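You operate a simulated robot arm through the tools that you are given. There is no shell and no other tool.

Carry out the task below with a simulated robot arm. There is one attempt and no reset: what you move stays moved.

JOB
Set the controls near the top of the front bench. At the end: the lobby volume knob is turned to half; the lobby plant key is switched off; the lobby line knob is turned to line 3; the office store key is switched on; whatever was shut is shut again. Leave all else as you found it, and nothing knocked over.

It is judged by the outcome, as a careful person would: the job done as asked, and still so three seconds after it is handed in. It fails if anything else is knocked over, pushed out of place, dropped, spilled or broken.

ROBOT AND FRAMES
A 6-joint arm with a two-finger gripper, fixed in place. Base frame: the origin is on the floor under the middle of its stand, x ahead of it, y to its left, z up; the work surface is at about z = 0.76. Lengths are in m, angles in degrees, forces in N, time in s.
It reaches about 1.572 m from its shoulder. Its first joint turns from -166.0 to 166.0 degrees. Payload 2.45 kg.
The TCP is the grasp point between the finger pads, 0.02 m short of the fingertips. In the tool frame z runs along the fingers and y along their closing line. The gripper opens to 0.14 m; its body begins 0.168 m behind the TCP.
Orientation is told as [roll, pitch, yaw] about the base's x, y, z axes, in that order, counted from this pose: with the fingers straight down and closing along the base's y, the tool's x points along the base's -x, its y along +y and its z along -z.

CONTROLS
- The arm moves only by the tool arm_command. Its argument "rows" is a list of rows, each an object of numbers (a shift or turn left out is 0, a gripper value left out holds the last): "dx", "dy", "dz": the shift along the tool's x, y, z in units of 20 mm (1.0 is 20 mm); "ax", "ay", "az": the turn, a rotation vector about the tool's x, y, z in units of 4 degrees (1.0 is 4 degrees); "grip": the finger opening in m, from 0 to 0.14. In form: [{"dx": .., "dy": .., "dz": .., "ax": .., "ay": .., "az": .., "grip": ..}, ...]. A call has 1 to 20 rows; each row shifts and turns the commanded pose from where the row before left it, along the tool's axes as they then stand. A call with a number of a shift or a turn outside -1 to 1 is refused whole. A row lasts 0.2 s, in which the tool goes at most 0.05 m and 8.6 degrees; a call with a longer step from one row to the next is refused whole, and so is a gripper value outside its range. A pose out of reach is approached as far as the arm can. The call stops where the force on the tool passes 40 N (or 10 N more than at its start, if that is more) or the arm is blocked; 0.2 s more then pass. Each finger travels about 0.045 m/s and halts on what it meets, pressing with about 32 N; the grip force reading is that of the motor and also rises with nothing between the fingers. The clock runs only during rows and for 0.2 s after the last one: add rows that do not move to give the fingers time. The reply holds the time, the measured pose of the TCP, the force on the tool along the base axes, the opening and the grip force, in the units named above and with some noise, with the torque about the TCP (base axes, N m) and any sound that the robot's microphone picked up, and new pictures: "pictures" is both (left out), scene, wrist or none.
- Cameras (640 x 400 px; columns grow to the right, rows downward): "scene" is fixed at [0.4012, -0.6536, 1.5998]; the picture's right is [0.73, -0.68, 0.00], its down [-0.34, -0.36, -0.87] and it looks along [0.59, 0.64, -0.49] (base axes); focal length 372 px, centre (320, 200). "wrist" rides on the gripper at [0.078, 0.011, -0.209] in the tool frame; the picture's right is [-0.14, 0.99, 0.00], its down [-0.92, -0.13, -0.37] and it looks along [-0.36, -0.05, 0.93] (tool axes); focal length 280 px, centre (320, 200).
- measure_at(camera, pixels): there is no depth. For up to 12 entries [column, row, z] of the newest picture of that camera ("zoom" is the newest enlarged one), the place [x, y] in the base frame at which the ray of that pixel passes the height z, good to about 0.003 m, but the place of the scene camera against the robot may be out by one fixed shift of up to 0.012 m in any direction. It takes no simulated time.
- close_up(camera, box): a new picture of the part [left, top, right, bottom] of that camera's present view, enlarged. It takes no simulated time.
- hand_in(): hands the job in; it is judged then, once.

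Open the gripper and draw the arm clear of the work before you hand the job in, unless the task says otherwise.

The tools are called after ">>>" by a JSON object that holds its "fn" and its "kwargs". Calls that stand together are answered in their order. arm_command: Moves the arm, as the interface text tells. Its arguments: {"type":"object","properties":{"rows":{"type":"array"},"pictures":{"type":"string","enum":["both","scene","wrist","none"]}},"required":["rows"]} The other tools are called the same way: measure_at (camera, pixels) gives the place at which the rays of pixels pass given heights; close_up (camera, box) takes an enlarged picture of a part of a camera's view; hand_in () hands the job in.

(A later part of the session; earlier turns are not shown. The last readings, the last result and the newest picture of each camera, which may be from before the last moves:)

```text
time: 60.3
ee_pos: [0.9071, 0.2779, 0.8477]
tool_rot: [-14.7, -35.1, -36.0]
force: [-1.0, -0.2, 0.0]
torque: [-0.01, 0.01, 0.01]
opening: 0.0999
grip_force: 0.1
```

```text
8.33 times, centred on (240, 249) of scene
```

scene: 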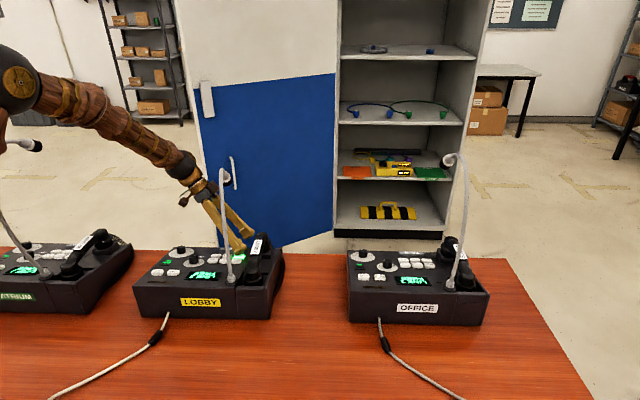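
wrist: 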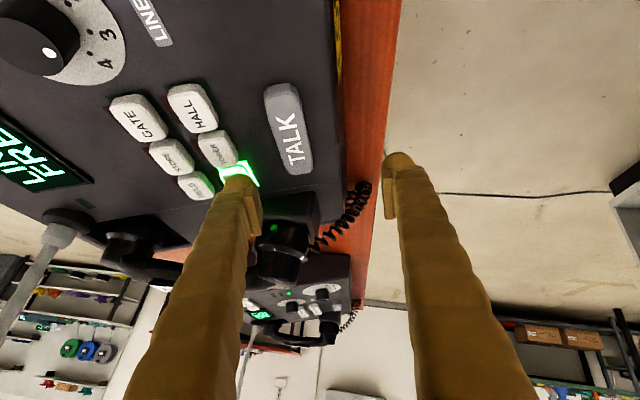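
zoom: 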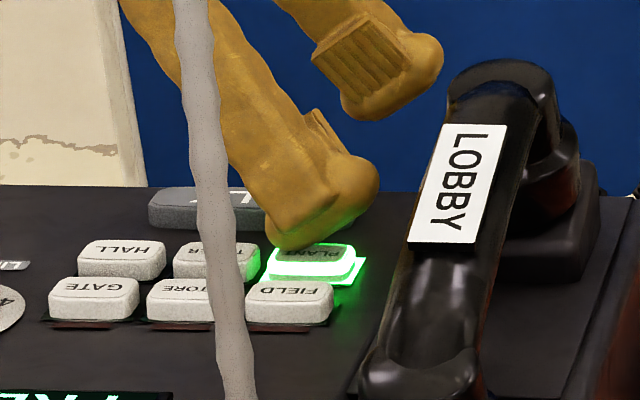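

Finger is ~3 mm above the key but close to TOWER's edge (scene zoom 264 vs 260). I shift 3.5 mm toward +u and then press down in small steps.

>>> {"fn": "arm_command", "kwargs": {"rows": [{"dx": -0.142, "dz": 0.103}, {"dx": 0.06, "dz": 0.081}, {"dx": 0.06, "dz": 0.081}, {"dx": 0.06, "dz": 0.081}, {}], "pictures": "both"}}

>>> {"fn": "close_up", "kwargs": {"camera": "wrist", "box": [192, 90, 320, 210]}}

>>> {"fn": "close_up", "kwargs": {"camera": "scene", "box": [208, 225, 272, 273]}}

```text
time: 61.5
ee_pos: [0.9085, 0.2744, 0.8414]
tool_rot: [-14.8, -35.2, -36.0]
force: [1.3, -0.3, 1.2]
torque: [-0.11, 0.1, 0.04]
opening: 0.0996
grip_force: 0.0
heard: click
```

scene: 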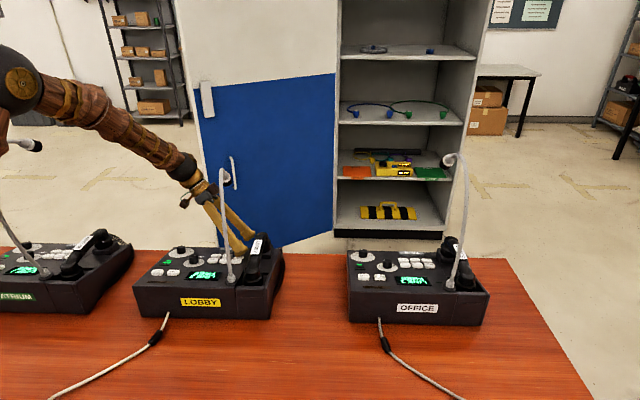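
wrist: 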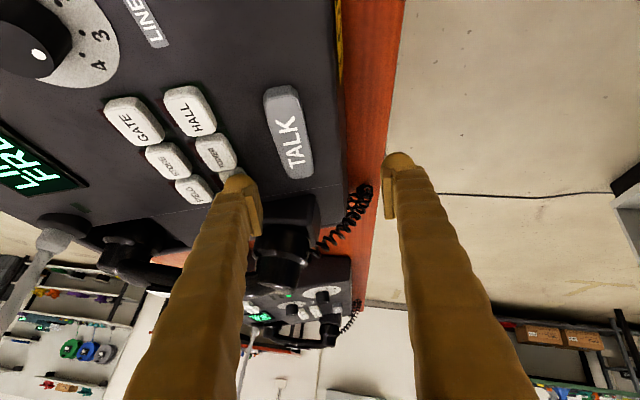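

```text
3.33 times, centred on (256, 150) of wrist
```

zoom: 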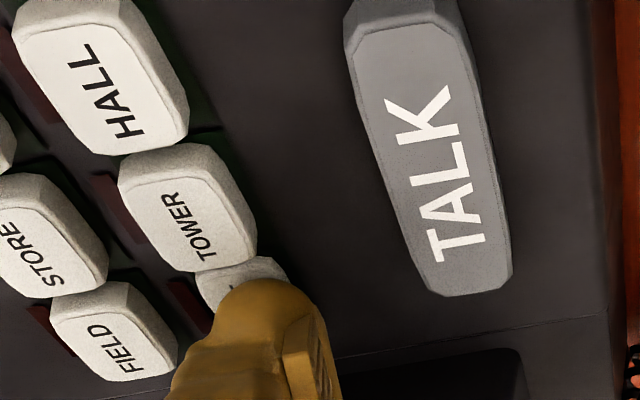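

```text
8.33 times, centred on (240, 249) of scene
```

zoom: 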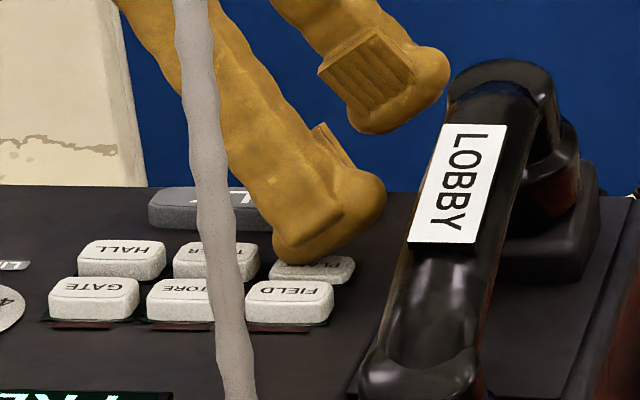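

A click was heard and PLANT's light went out. I back off along the normal and verify.

>>> {"fn": "arm_command", "kwargs": {"rows": [{"dx": -0.2, "dz": -0.275}, {"dx": -0.368, "dz": -0.506}, {"dx": -0.368, "dz": -0.506}, {"dx": -0.368, "dz": -0.506}, {"dx": -0.368, "dz": -0.506}, {}], "pictures": "both"}}

>>> {"fn": "close_up", "kwargs": {"camera": "wrist", "box": [100, 30, 340, 230]}}

>>> {"fn": "close_up", "kwargs": {"camera": "scene", "box": [130, 220, 290, 320]}}

```text
time: 62.9
ee_pos: [0.9171, 0.2814, 0.898]
tool_rot: [-14.8, -35.1, -35.9]
force: [0.7, -0.1, -0.3]
torque: [-0.02, -0.01, 0.01]
opening: 0.1001
grip_force: 0.0
```

scene: 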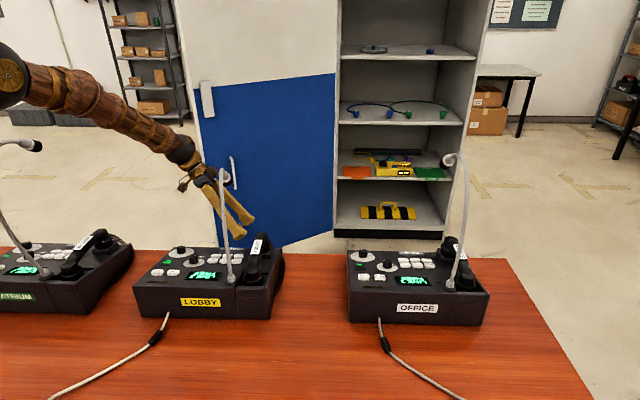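
wrist: 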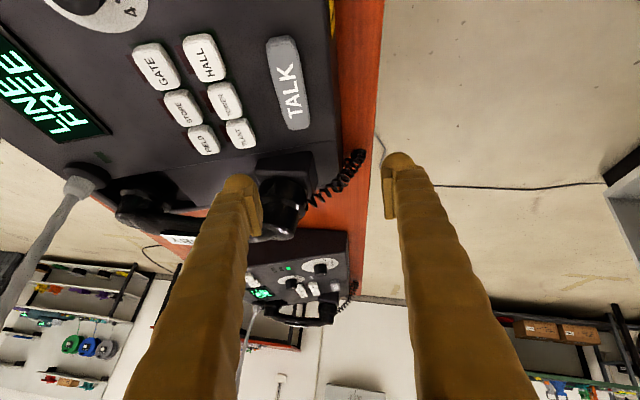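

```text
2.00 times, centred on (220, 130) of wrist
```

zoom: 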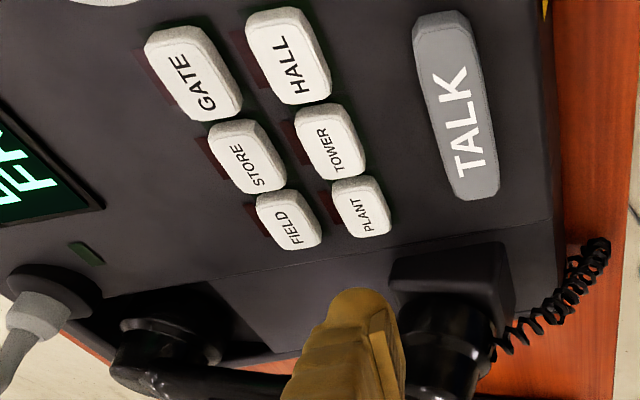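

```text
4.00 times, centred on (210, 270) of scene
```

zoom: 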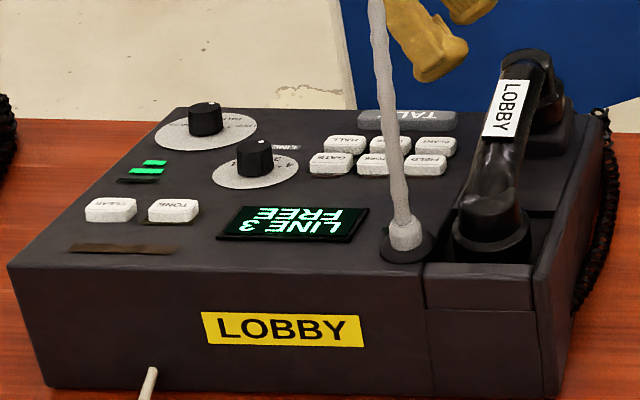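

Lobby is done: LINE 3, two bars (HALF), PLANT unlit and up, other keys unchanged. I back away from the lobby console, rise to a safe height and undo the lean before crossing to the office console.

>>> {"fn": "arm_command", "kwargs": {"rows": [{"dz": -1}, {"dz": -1}, {"dz": -1}, {"dz": -1}, {"dx": -0.72, "dy": -0.26, "dz": -0.99}, {"dx": -0.72, "dy": -0.26, "dz": -0.99}, {"dx": -0.72, "dy": -0.26, "dz": -0.99}, {"dx": -0.72, "dy": -0.26, "dz": -0.99}, {"dx": -0.72, "dy": -0.26, "dz": -0.99}, {"dx": -0.72, "dy": -0.26, "dz": -0.99}, {"dx": -0.72, "dy": -0.26, "dz": -0.99}, {"dx": -0.72, "dy": -0.26, "dz": -0.99}, {"dx": -0.72, "dy": -0.26, "dz": -0.99}, {"dx": -0.72, "dy": -0.26, "dz": -0.99}, {"dx": -0.72, "dy": -0.26, "dz": -0.99}, {"dx": -0.72, "dy": -0.26, "dz": -0.99}, {"ay": 1}, {"ay": 1}, {"ay": 1}, {"ay": 1}], "pictures": "scene"}}

```text
time: 67.1
ee_pos: [0.8926, 0.3267, 1.2605]
tool_rot: [-12.9, -19.6, -40.3]
force: [-0.5, 0.8, 0.1]
torque: [0.02, 0.01, -0.02]
opening: 0.1003
grip_force: 0.0
```

scene: 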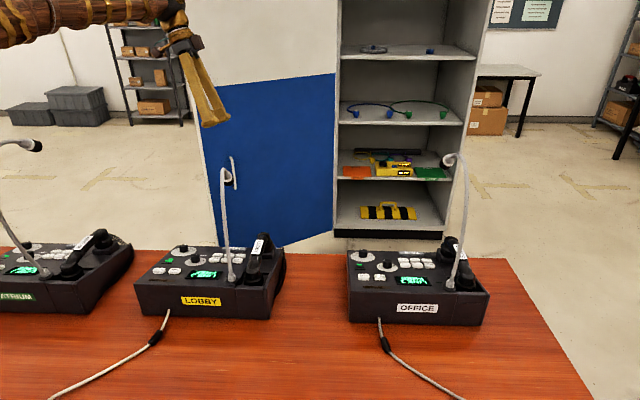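

All clear at z≈1.26. I rise a little more and cross along the bench toward the office console, above the mics.

>>> {"fn": "arm_command", "kwargs": {"rows": [{"dx": -0.335, "dy": -0.21, "dz": -0.92}, {"dx": -0.335, "dy": -0.21, "dz": -0.92}, {"dx": -0.987, "dy": 0.08, "dz": 0.36}, {"dx": -0.987, "dy": 0.08, "dz": 0.36}, {"dx": -0.987, "dy": 0.08, "dz": 0.36}, {"dx": -0.987, "dy": 0.08, "dz": 0.36}, {"dx": -0.987, "dy": 0.08, "dz": 0.36}, {"dx": -0.987, "dy": 0.08, "dz": 0.36}, {"dx": -0.987, "dy": 0.08, "dz": 0.36}, {"dx": -0.987, "dy": 0.08, "dz": 0.36}, {"dx": -0.987, "dy": 0.08, "dz": 0.36}, {"dx": -0.987, "dy": 0.08, "dz": 0.36}, {"dx": -0.987, "dy": 0.08, "dz": 0.36}, {"dx": -0.987, "dy": 0.08, "dz": 0.36}, {}], "pictures": "both"}}

```text
time: 70.3
ee_pos: [1.0853, 0.1615, 1.2973]
tool_rot: [-12.7, -19.6, -40.1]
force: [-0.7, -0.3, -0.4]
torque: [-0.04, 0.01, -0.02]
opening: 0.1001
grip_force: 0.1
```

scene: 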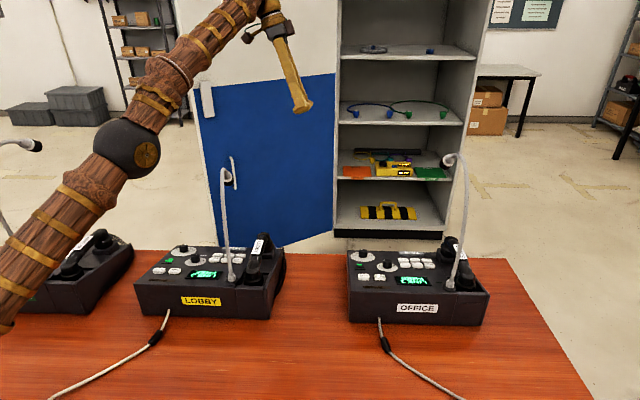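
wrist: 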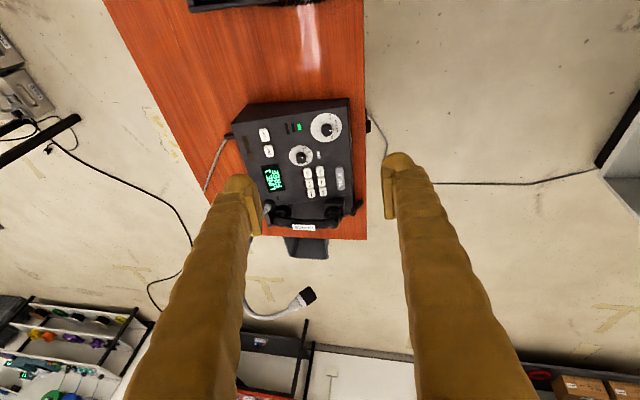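

Office console is in view at (300,160), its mic head at (305,298). I zoom on it to locate STORE and the mic.

>>> {"fn": "close_up", "kwargs": {"camera": "wrist", "box": [230, 90, 370, 240]}}

>>> {"fn": "close_up", "kwargs": {"camera": "wrist", "box": [280, 150, 360, 210]}}

>>> {"fn": "measure_at", "kwargs": {"camera": "wrist", "pixels": [[309, 184, 0.85], [309, 184, 0.84], [302, 298, 1.1], [302, 298, 1.15], [325, 127, 0.83], [301, 155, 0.845]]}}

>>> {"fn": "measure_at", "kwargs": {"camera": "scene", "pixels": [[447, 161, 1.1], [447, 161, 1.15], [450, 288, 0.87], [467, 200, 1.05], [462, 158, 1.15]]}}

```text
2.67 times, centred on (300, 165) of wrist
```

zoom: 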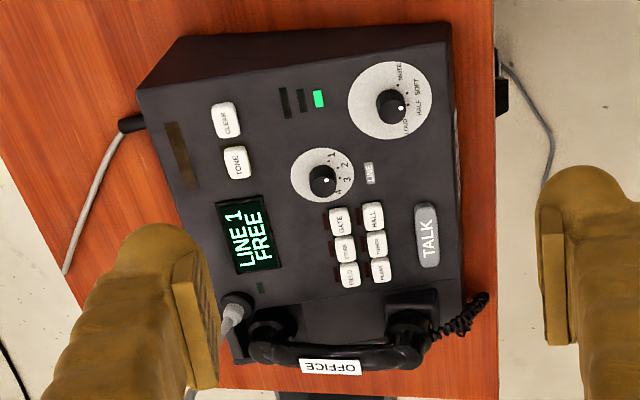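

```text
6.67 times, centred on (320, 180) of wrist
```

zoom: 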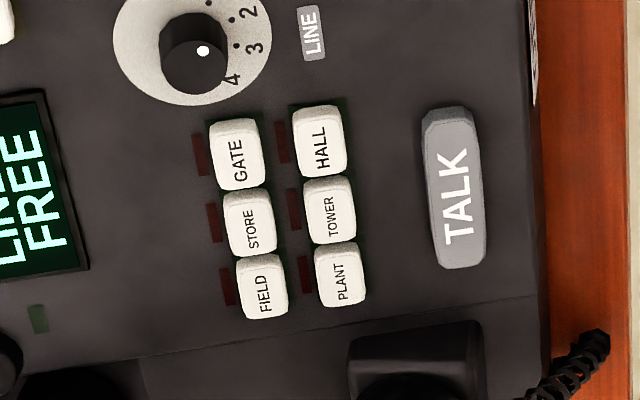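

```text
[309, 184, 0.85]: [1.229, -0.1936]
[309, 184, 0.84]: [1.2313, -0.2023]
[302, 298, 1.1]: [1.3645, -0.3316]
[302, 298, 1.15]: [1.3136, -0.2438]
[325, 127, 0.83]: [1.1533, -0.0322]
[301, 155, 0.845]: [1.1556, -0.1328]
```

```text
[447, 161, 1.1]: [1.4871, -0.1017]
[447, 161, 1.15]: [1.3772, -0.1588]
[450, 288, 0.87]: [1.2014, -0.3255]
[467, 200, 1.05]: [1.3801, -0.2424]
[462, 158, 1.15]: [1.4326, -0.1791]
```

Office STORE is at about (1.229,-0.195,0.847) and its mic head near (1.29,-0.20,1.18) with the neck bulging away from me. I restore the 36° lean and descend partway along the tool axis toward a hover over STORE.

>>> {"fn": "arm_command", "kwargs": {"rows": [{"ay": -1}, {"ay": -1}, {"ay": -1}, {"ay": -1}, {"dx": -0.115, "dy": 0.022, "dz": 0.97}, {"dx": -0.115, "dy": 0.022, "dz": 0.97}, {"dx": -0.115, "dy": 0.022, "dz": 0.97}, {"dx": -0.115, "dy": 0.022, "dz": 0.97}, {"dx": -0.115, "dy": 0.022, "dz": 0.97}, {"dx": -0.115, "dy": 0.022, "dz": 0.97}, {"dx": -0.115, "dy": 0.022, "dz": 0.97}, {"dx": -0.115, "dy": 0.022, "dz": 0.97}, {"dx": -0.115, "dy": 0.022, "dz": 0.97}, {"dx": -0.115, "dy": 0.022, "dz": 0.97}, {"dx": -0.115, "dy": 0.022, "dz": 0.97}, {"dx": -0.115, "dy": 0.022, "dz": 0.97}, {"dx": -0.115, "dy": 0.022, "dz": 0.97}, {"dx": -0.115, "dy": 0.022, "dz": 0.97}, {}], "pictures": "both"}}

>>> {"fn": "close_up", "kwargs": {"camera": "wrist", "box": [190, 60, 380, 240]}}

```text
time: 74.3
ee_pos: [1.1056, 0.1371, 1.2796]
tool_rot: [-16.5, -23.9, -39.2]
force: [-0.9, -0.2, -0.1]
torque: [0.04, -0.01, 0.03]
opening: 0.0997
grip_force: 0.0
out of reach, approached as far as the arm can: row 1, 2, 3, 4, 5, 6, 7, 8, 9, 10, 11, 12, 13, 14, 15, 16, 17, 18
```

scene: 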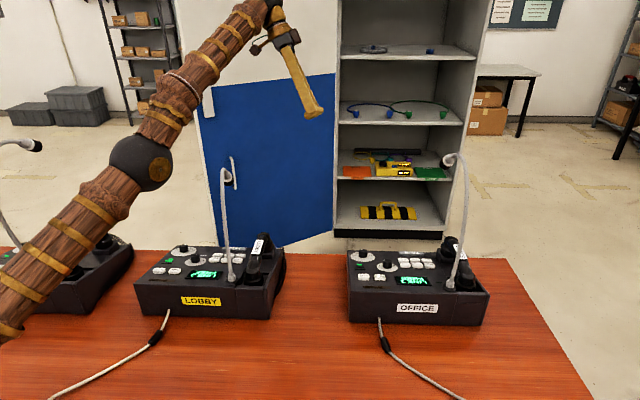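
wrist: 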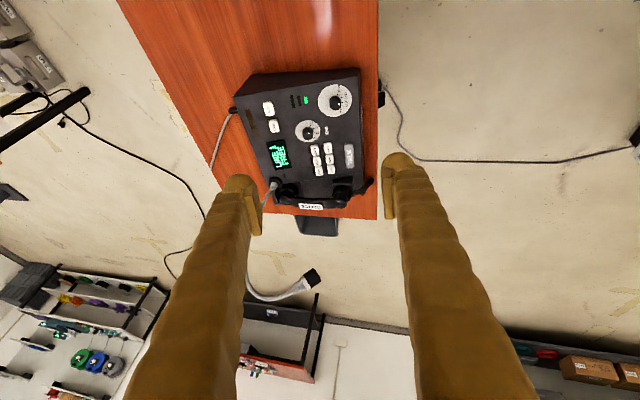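

```text
2.22 times, centred on (285, 150) of wrist
```

zoom: 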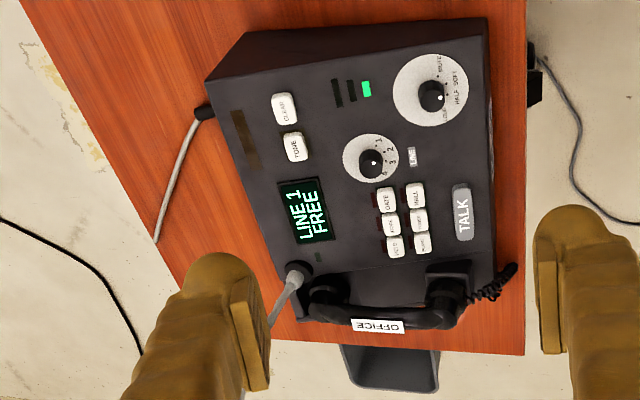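

The arm reports out of reach here: it is nearly straight at this height. I check how it settles with an idle row before choosing a lower route.

>>> {"fn": "arm_command", "kwargs": {"rows": [{}, {}], "pictures": "none"}}

```text
time: 74.9
ee_pos: [1.1054, 0.1379, 1.2791]
tool_rot: [-16.5, -24.0, -39.4]
force: [0.2, -0.4, 0.2]
torque: [-0.03, 0.01, 0.03]
opening: 0.1003
grip_force: 0.1
```

I try moving straight along the tool axis (downward) to bring the wrist back into easy reach.

>>> {"fn": "arm_command", "kwargs": {"rows": [{"dz": 1}, {"dz": 1}, {"dz": 1}, {"dz": 1}], "pictures": "none"}}

```text
time: 75.9
ee_pos: [1.1055, 0.1364, 1.28]
tool_rot: [-16.5, -24.0, -39.3]
force: [-0.2, 0.2, -0.1]
torque: [0.01, -0.01, -0.01]
opening: 0.0998
grip_force: 0.2
out of reach, approached as far as the arm can: row 1, 2, 3, 4
```

It did not move. I test one row backward to learn whether the command reference follows the measured pose.

>>> {"fn": "arm_command", "kwargs": {"rows": [{"dz": -1}], "pictures": "none"}}

```text
time: 76.3
ee_pos: [1.0994, 0.1463, 1.2986]
tool_rot: [-15.9, -24.7, -39.1]
force: [-0.1, 0.0, 0.6]
torque: [0.07, -0.02, 0.03]
opening: 0.1
grip_force: 0.0
out of reach, approached as far as the arm can: row 1
```

The command reference follows the measured pose, but the arm is stuck near its straight-elbow limit. I pull the tool inward and down toward the base to bend the elbow again.

>>> {"fn": "arm_command", "kwargs": {"rows": [{"dx": 0.5, "dy": -0.5, "dz": 0.2}, {"dx": 0.5, "dy": -0.5, "dz": 0.2}, {"dx": 0.5, "dy": -0.5, "dz": 0.2}, {"dx": 0.5, "dy": -0.5, "dz": 0.2}], "pictures": "scene"}}

```text
time: 77.3
ee_pos: [1.0919, 0.1512, 1.311]
tool_rot: [-15.4, -25.3, -38.8]
force: [-1.0, 0.0, -0.5]
torque: [0.01, 0.01, -0.01]
opening: 0.0998
grip_force: 0.0
out of reach, approached as far as the arm can: row 1, 2, 3, 4
```

scene: 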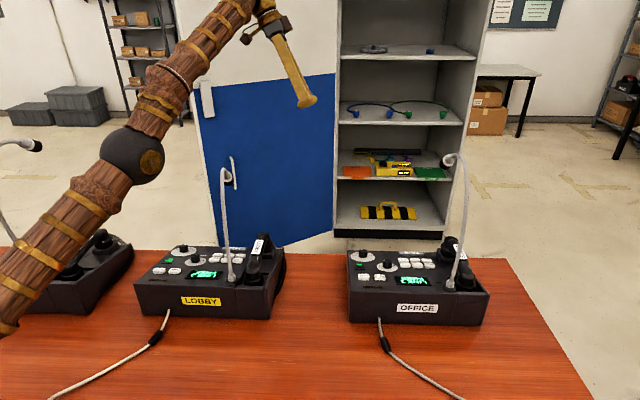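

It moved a little inward. I continue with larger inward steps to get out of the straight-arm position.

>>> {"fn": "arm_command", "kwargs": {"rows": [{"dx": 0.9, "dy": -0.9, "dz": 0.3}, {"dx": 0.9, "dy": -0.9, "dz": 0.3}, {"dx": 0.9, "dy": -0.9, "dz": 0.3}, {"dx": 0.9, "dy": -0.9, "dz": 0.3}, {"dx": 0.9, "dy": -0.9, "dz": 0.3}, {"dx": 0.9, "dy": -0.9, "dz": 0.3}], "pictures": "none"}}

```text
time: 78.7
ee_pos: [1.0912, 0.1526, 1.318]
tool_rot: [-15.3, -25.6, -38.9]
force: [-0.4, 0.8, 0.3]
torque: [0.03, 0.0, 0.01]
opening: 0.0998
grip_force: 0.1
out of reach, approached as far as the arm can: row 1, 2, 3, 4, 5, 6
```

Little progress; I try reversing the exact crossing direction (back toward the lobby side).

>>> {"fn": "arm_command", "kwargs": {"rows": [{"dx": 0.987, "dy": -0.08, "dz": -0.36}, {"dx": 0.987, "dy": -0.08, "dz": -0.36}, {"dx": 0.987, "dy": -0.08, "dz": -0.36}, {"dx": 0.987, "dy": -0.08, "dz": -0.36}], "pictures": "scene"}}

```text
time: 79.7
ee_pos: [1.0506, 0.2085, 1.3157]
tool_rot: [-15.1, -25.6, -38.7]
force: [-0.2, -1.3, 0.5]
torque: [-0.02, 0.01, -0.05]
opening: 0.1001
grip_force: 0.1
out of reach, approached as far as the arm can: row 1, 2
```

scene: 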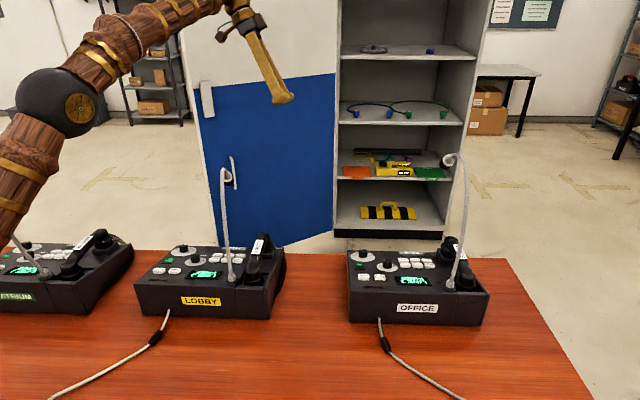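

Free again with the elbow bent. I go a bit lower and inward, and change to a lean measured from vertical (36° toward −u), which keeps the wrist closer to the base.

>>> {"fn": "arm_command", "kwargs": {"rows": [{"dx": 0.096, "dy": -0.42, "dz": 0.886}, {"dx": 0.096, "dy": -0.42, "dz": 0.886}, {"dx": 0.096, "dy": -0.42, "dz": 0.886}, {"dx": 0.096, "dy": -0.42, "dz": 0.886}, {"dx": 0.096, "dy": -0.42, "dz": 0.886}, {"dx": 0.096, "dy": -0.42, "dz": 0.886}, {"dx": 0.096, "dy": -0.42, "dz": 0.886}, {"ax": -0.75, "ay": -0.603, "az": 0.4}, {"ax": -0.75, "ay": -0.603, "az": 0.4}, {"ax": -0.75, "ay": -0.603, "az": 0.4}, {"ax": -0.75, "ay": -0.603, "az": 0.4}, {}], "pictures": "both"}}

```text
time: 82.3
ee_pos: [1.022, 0.1196, 1.2161]
tool_rot: [0.1, -36.1, -44.6]
force: [0.3, 0.1, 0.0]
torque: [0.02, -0.04, 0.02]
opening: 0.1001
grip_force: 0.0
```

scene: 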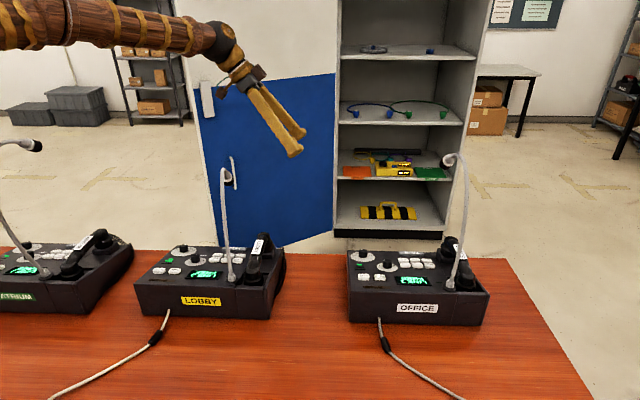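
wrist: 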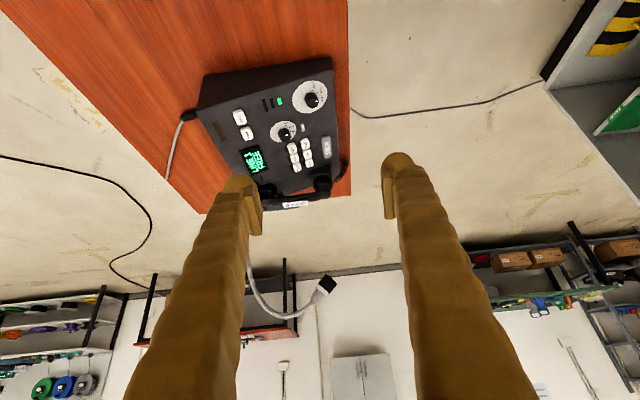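

Tool is now at the intended lean. I zoom onto the office keys near (298,155) to measure STORE from here.

>>> {"fn": "close_up", "kwargs": {"camera": "wrist", "box": [250, 110, 346, 200]}}

>>> {"fn": "measure_at", "kwargs": {"camera": "wrist", "pixels": [[294, 157, 0.847], [294, 157, 0.837], [327, 285, 1.18]]}}

```text
4.44 times, centred on (298, 155) of wrist
```

zoom: 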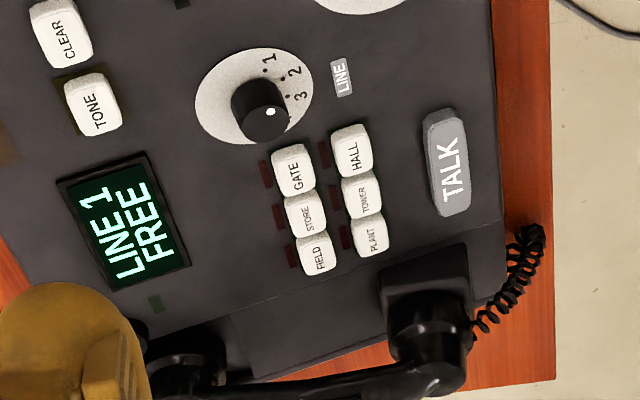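

```text
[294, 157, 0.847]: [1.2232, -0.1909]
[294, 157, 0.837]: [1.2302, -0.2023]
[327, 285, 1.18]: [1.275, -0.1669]
```

STORE measures about (1.228,-0.193) from this view. The straight route keeps clear of both mics, so I move 15 of 23 steps toward the hover and check.

>>> {"fn": "arm_command", "kwargs": {"rows": [{"dx": -0.288, "dy": -0.022, "dz": 0.973}, {"dx": -0.288, "dy": -0.022, "dz": 0.973}, {"dx": -0.288, "dy": -0.022, "dz": 0.973}, {"dx": -0.288, "dy": -0.022, "dz": 0.973}, {"dx": -0.288, "dy": -0.022, "dz": 0.973}, {"dx": -0.288, "dy": -0.022, "dz": 0.973}, {"dx": -0.288, "dy": -0.022, "dz": 0.973}, {"dx": -0.288, "dy": -0.022, "dz": 0.973}, {"dx": -0.288, "dy": -0.022, "dz": 0.973}, {"dx": -0.288, "dy": -0.022, "dz": 0.973}, {"dx": -0.288, "dy": -0.022, "dz": 0.973}, {"dx": -0.288, "dy": -0.022, "dz": 0.973}, {"dx": -0.288, "dy": -0.022, "dz": 0.973}, {"dx": -0.288, "dy": -0.022, "dz": 0.973}, {"dx": -0.288, "dy": -0.022, "dz": 0.973}, {}], "pictures": "both"}}

>>> {"fn": "close_up", "kwargs": {"camera": "wrist", "box": [200, 70, 360, 220]}}

>>> {"fn": "close_up", "kwargs": {"camera": "scene", "box": [330, 140, 490, 300]}}

```text
time: 85.7
ee_pos: [1.1903, -0.0554, 1.0322]
tool_rot: [0.0, -36.1, -44.6]
force: [-0.1, -0.5, -0.3]
torque: [-0.01, 0.03, 0.02]
opening: 0.1002
grip_force: 0.0
```

scene: 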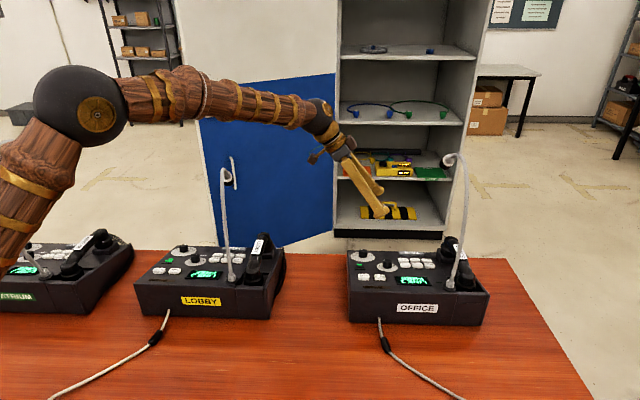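
wrist: 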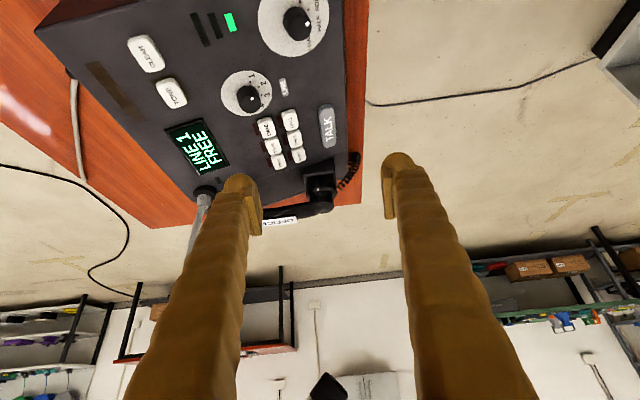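

```text
2.67 times, centred on (280, 145) of wrist
```

zoom: 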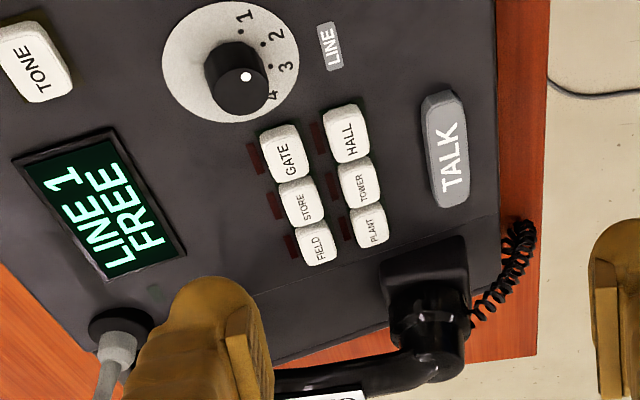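

```text
2.50 times, centred on (410, 220) of scene
```

zoom: 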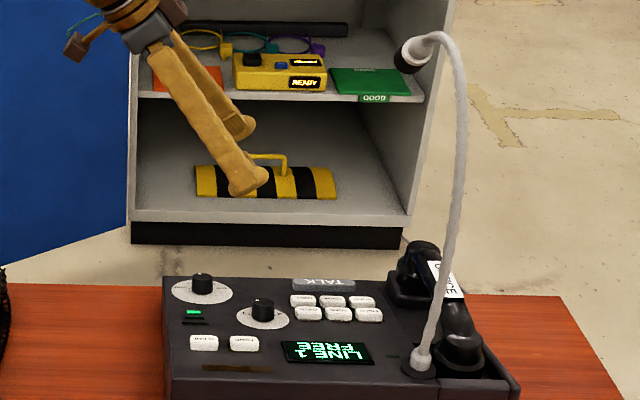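

Arm is well-behaved here. I measure STORE (wrist px ≈(272.5,146)) again from this closer pose before the final approach.

>>> {"fn": "measure_at", "kwargs": {"camera": "wrist", "pixels": [[272.5, 146.1, 0.847], [272.5, 146.1, 0.84], [272.5, 146.1, 0.854], [288, 142, 0.845], [267, 128, 0.85]]}}

```text
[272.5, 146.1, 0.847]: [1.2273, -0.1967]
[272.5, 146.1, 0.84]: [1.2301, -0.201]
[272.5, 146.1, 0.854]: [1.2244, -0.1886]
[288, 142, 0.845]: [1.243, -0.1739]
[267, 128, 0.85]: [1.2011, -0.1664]
```

STORE averages (1.2277,-0.1945). I complete the move to a hover about 5 cm above it.

>>> {"fn": "arm_command", "kwargs": {"rows": [{"dx": -0.218, "dy": -0.027, "dz": 0.913}, {"dx": -0.218, "dy": -0.027, "dz": 0.913}, {"dx": -0.218, "dy": -0.027, "dz": 0.913}, {"dx": -0.218, "dy": -0.027, "dz": 0.913}, {"dx": -0.218, "dy": -0.027, "dz": 0.913}, {"dx": -0.218, "dy": -0.027, "dz": 0.913}, {"dx": -0.218, "dy": -0.027, "dz": 0.913}, {"dx": -0.218, "dy": -0.027, "dz": 0.913}, {"dx": -0.218, "dy": -0.027, "dz": 0.913}, {}], "pictures": "both"}}

>>> {"fn": "close_up", "kwargs": {"camera": "wrist", "box": [180, 80, 308, 200]}}

>>> {"fn": "close_up", "kwargs": {"camera": "scene", "box": [360, 200, 456, 284]}}

```text
time: 87.9
ee_pos: [1.2792, -0.15, 0.92]
tool_rot: [0.0, -36.1, -44.6]
force: [0.0, -0.2, -0.2]
torque: [0.03, -0.01, -0.01]
opening: 0.0999
grip_force: 0.2
```

scene: 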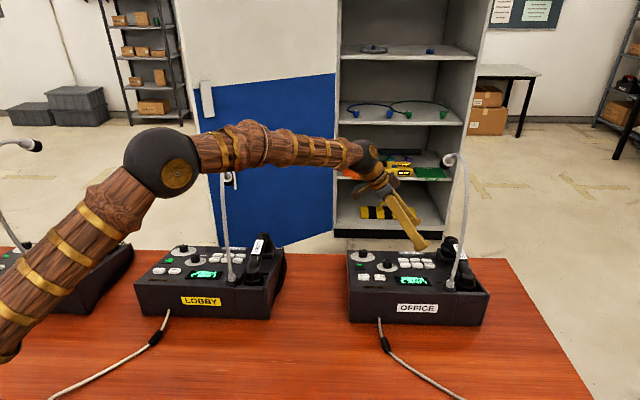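
wrist: 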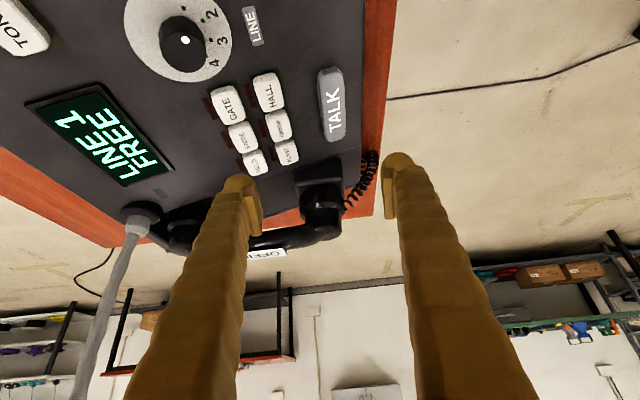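

```text
3.33 times, centred on (244, 140) of wrist
```

zoom: 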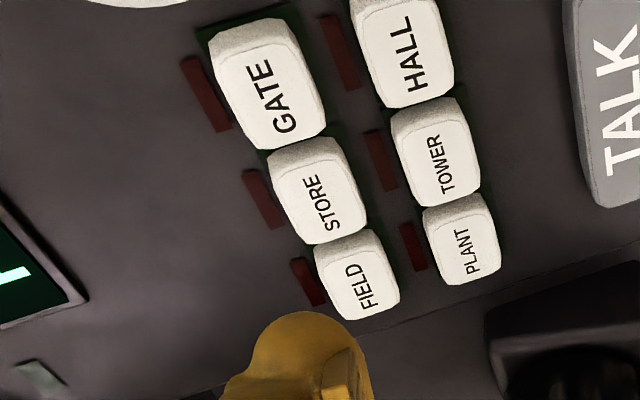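

```text
4.76 times, centred on (408, 242) of scene
```

zoom: 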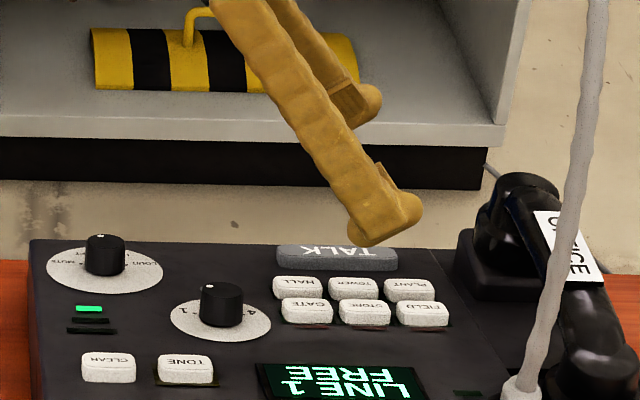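

Contact point, key and scene view all line up (STORE at wrist (243.4,138.5), scene zoom (365,310)). I nudge 2 mm in +y and descend 3.8 cm vertically.

>>> {"fn": "arm_command", "kwargs": {"rows": [{"dy": 0.1}, {"dx": 0.372, "dz": 0.512}, {"dx": 0.372, "dz": 0.512}, {"dx": 0.372, "dz": 0.512}, {}], "pictures": "both"}}

>>> {"fn": "close_up", "kwargs": {"camera": "wrist", "box": [180, 100, 308, 220]}}

>>> {"fn": "close_up", "kwargs": {"camera": "scene", "box": [375, 230, 455, 280]}}

```text
time: 89.1
ee_pos: [1.2801, -0.1483, 0.8819]
tool_rot: [0.0, -36.0, -44.6]
force: [-0.1, 0.1, 0.7]
torque: [0.02, 0.04, -0.03]
opening: 0.1
grip_force: 0.1
```

scene: 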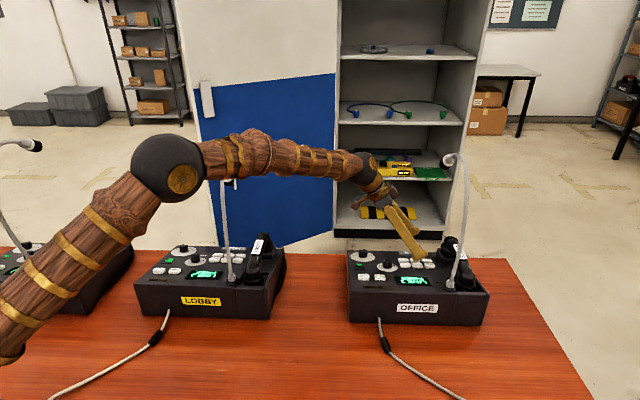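
wrist: 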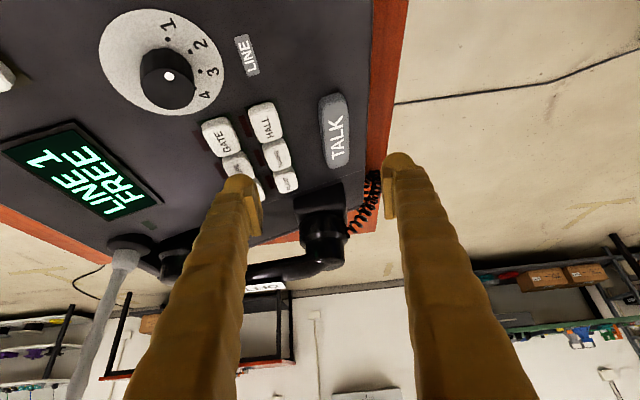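

```text
3.33 times, centred on (244, 160) of wrist
```

zoom: 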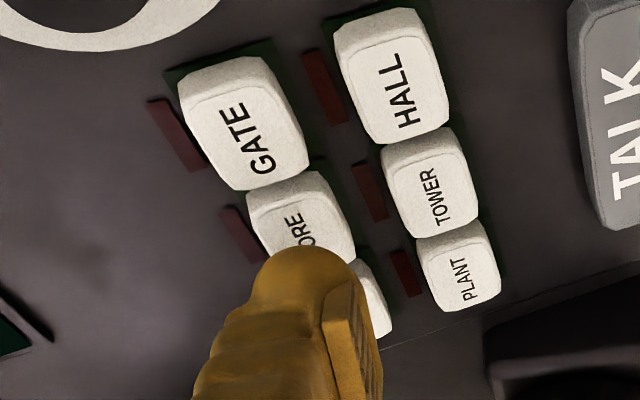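

```text
8.00 times, centred on (415, 255) of scene
```

zoom: 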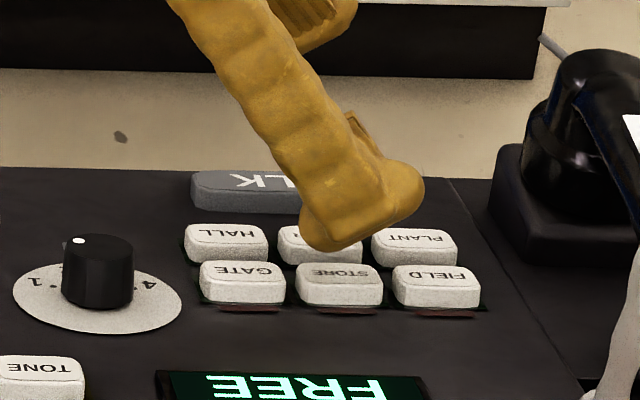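

The finger corner is ~11 mm above STORE and centred within ~3 mm. I lower in small steps until the key clicks.

>>> {"fn": "arm_command", "kwargs": {"rows": [{"dx": 0.088, "dz": 0.121}, {"dx": 0.088, "dz": 0.121}, {"dx": 0.088, "dz": 0.121}, {"dx": 0.059, "dz": 0.081}, {}], "pictures": "both"}}

>>> {"fn": "close_up", "kwargs": {"camera": "wrist", "box": [180, 100, 308, 220]}}

>>> {"fn": "close_up", "kwargs": {"camera": "scene", "box": [375, 230, 455, 280]}}

```text
time: 90.3
ee_pos: [1.28, -0.1473, 0.8731]
tool_rot: [-0.1, -36.1, -44.6]
force: [0.3, 0.1, -1.0]
torque: [-0.03, 0.03, -0.01]
opening: 0.0997
grip_force: 0.0
```

scene: 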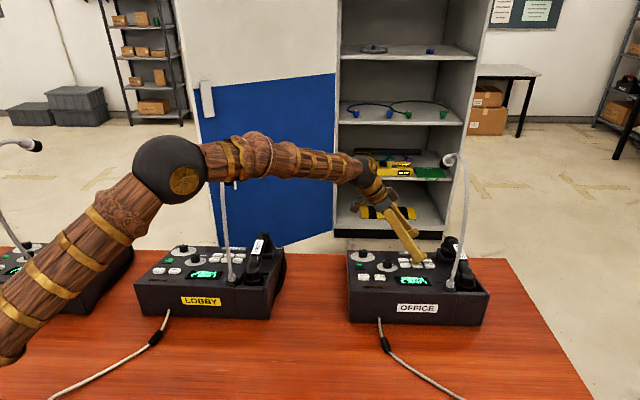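
wrist: 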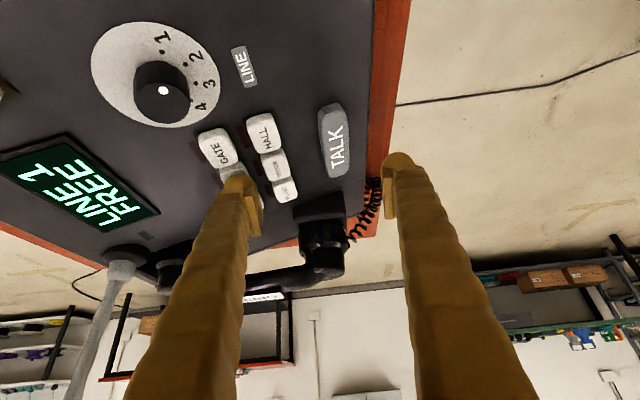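

```text
3.33 times, centred on (244, 160) of wrist
```

zoom: 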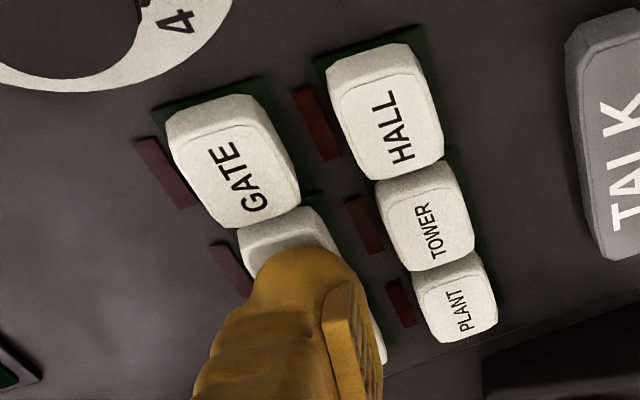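

```text
8.00 times, centred on (415, 255) of scene
```

zoom: 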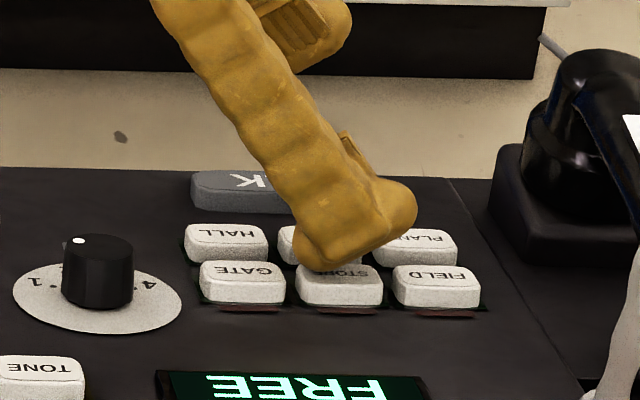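

Not touching yet, and the finger's edge is ~3 mm from GATE. I shift 3 mm toward +u and continue pressing in 2 mm steps.

>>> {"fn": "arm_command", "kwargs": {"rows": [{"dx": -0.121, "dz": 0.088}, {"dx": 0.059, "dz": 0.081}, {"dx": 0.059, "dz": 0.081}, {}], "pictures": "both"}}

>>> {"fn": "close_up", "kwargs": {"camera": "wrist", "box": [180, 100, 308, 220]}}

>>> {"fn": "close_up", "kwargs": {"camera": "scene", "box": [375, 230, 455, 280]}}

```text
time: 91.3
ee_pos: [1.2825, -0.1504, 0.869]
tool_rot: [0.0, -36.2, -44.6]
force: [-0.3, 0.0, -0.3]
torque: [-0.06, -0.02, 0.0]
opening: 0.1
grip_force: 0.0
```

scene: 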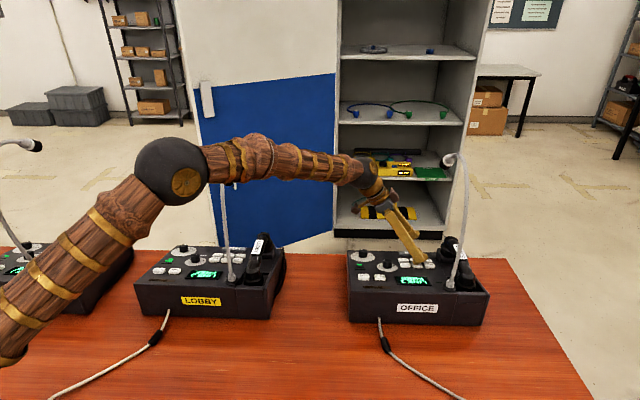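
wrist: 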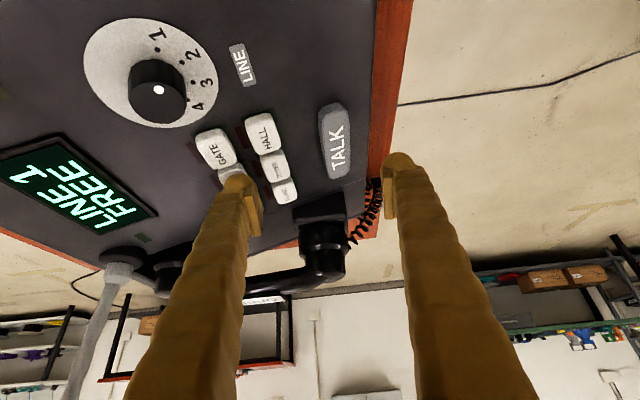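

```text
3.33 times, centred on (244, 160) of wrist
```

zoom: 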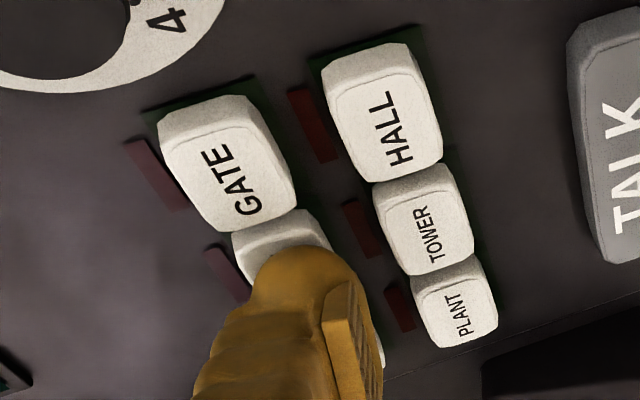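

```text
8.00 times, centred on (415, 255) of scene
```

zoom: 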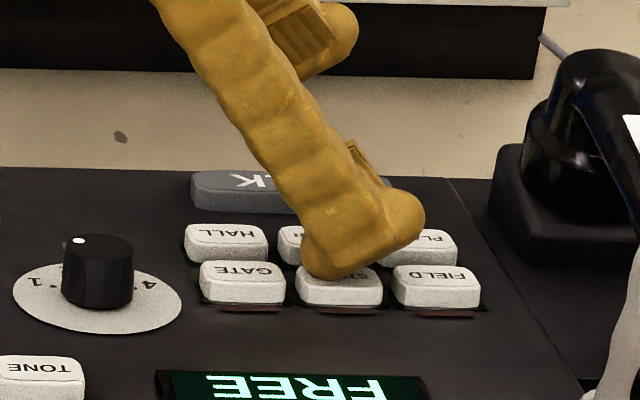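

Still no contact force, with the fingertip just at the key top. I continue with three more 2 mm steps.

>>> {"fn": "arm_command", "kwargs": {"rows": [{"dx": 0.059, "dz": 0.081}, {"dx": 0.059, "dz": 0.081}, {}], "pictures": "both"}}

>>> {"fn": "close_up", "kwargs": {"camera": "wrist", "box": [180, 100, 308, 220]}}

>>> {"fn": "close_up", "kwargs": {"camera": "scene", "box": [375, 230, 455, 280]}}

```text
time: 92.1
ee_pos: [1.281, -0.1491, 0.8644]
tool_rot: [0.0, -36.1, -44.7]
force: [0.7, -0.6, 2.2]
torque: [-0.08, 0.09, 0.04]
opening: 0.1003
grip_force: 0.2
heard: click
```

scene: 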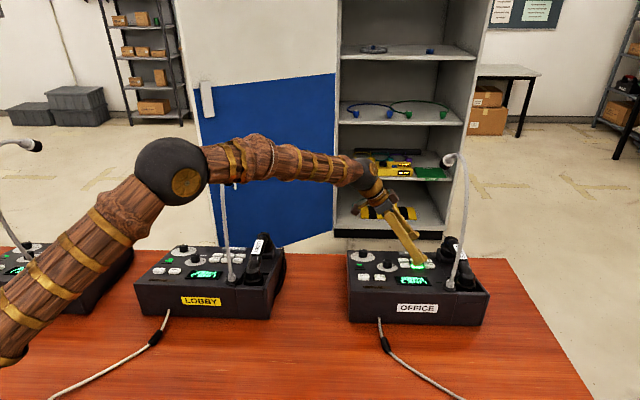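
wrist: 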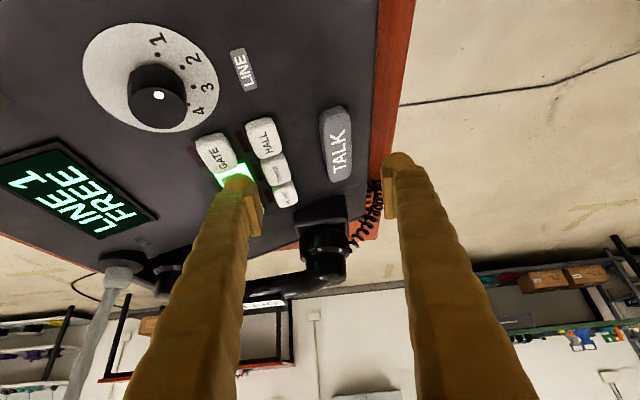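

```text
3.33 times, centred on (244, 160) of wrist
```

zoom: 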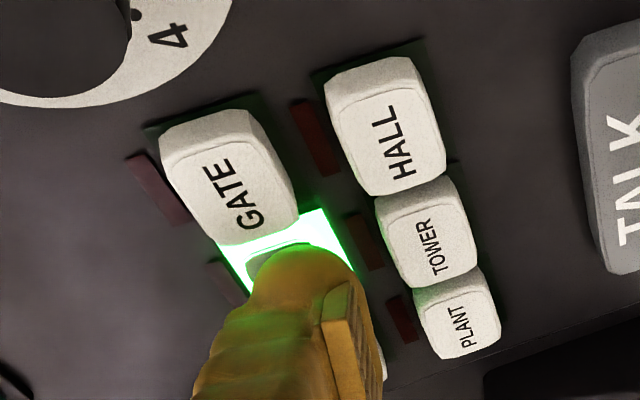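

```text
8.00 times, centred on (415, 255) of scene
```

zoom: 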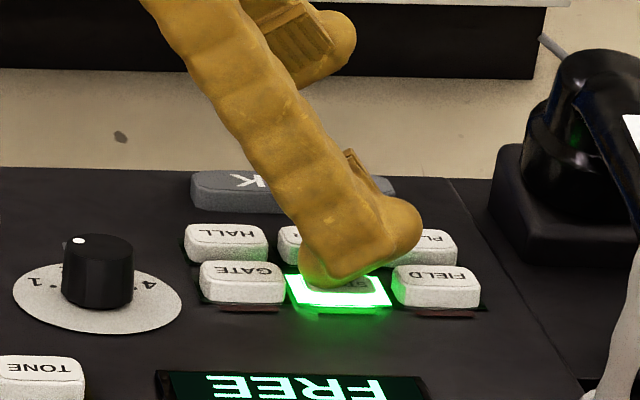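

Click heard and STORE is lit green. I back off vertically and verify.

>>> {"fn": "arm_command", "kwargs": {"rows": [{"dx": -0.2, "dz": -0.275}, {"dx": -0.353, "dz": -0.485}, {"dx": -0.353, "dz": -0.485}, {"dx": -0.353, "dz": -0.485}, {"dx": -0.353, "dz": -0.485}, {}], "pictures": "both"}}

>>> {"fn": "close_up", "kwargs": {"camera": "wrist", "box": [100, 0, 360, 200]}}

>>> {"fn": "close_up", "kwargs": {"camera": "scene", "box": [340, 230, 500, 330]}}

```text
time: 93.5
ee_pos: [1.2812, -0.1489, 0.9193]
tool_rot: [0.0, -36.1, -44.7]
force: [-0.1, 0.6, 0.0]
torque: [0.01, 0.01, 0.0]
opening: 0.1
grip_force: 0.2
```

scene: 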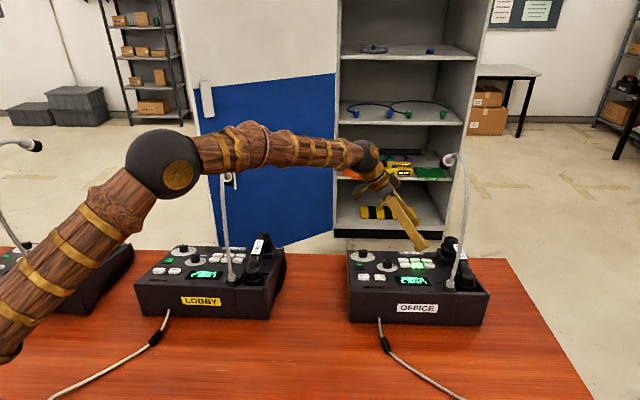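
wrist: 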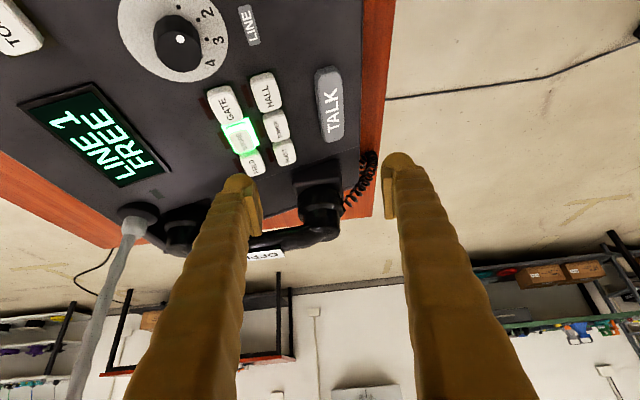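

```text
2.00 times, centred on (230, 100) of wrist
```

zoom: 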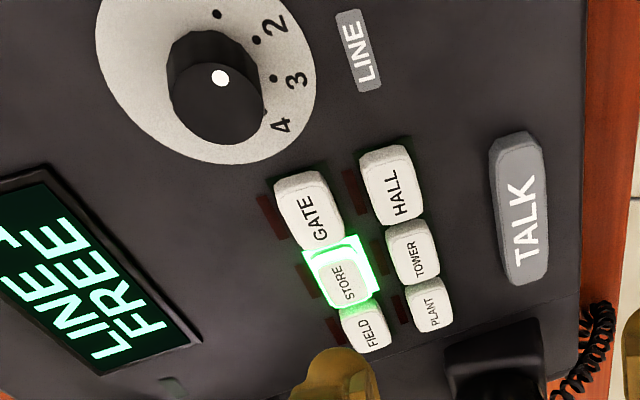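

```text
4.00 times, centred on (420, 280) of scene
```

zoom: 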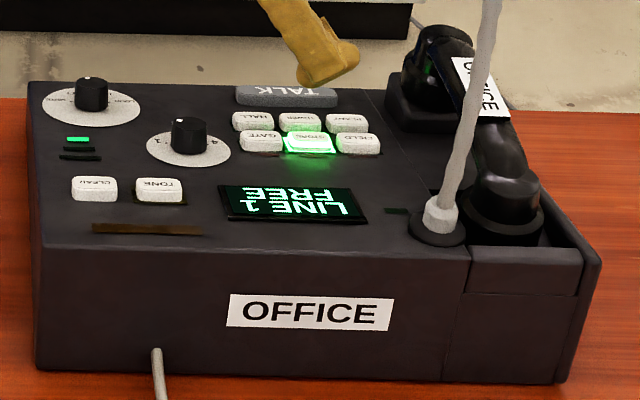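

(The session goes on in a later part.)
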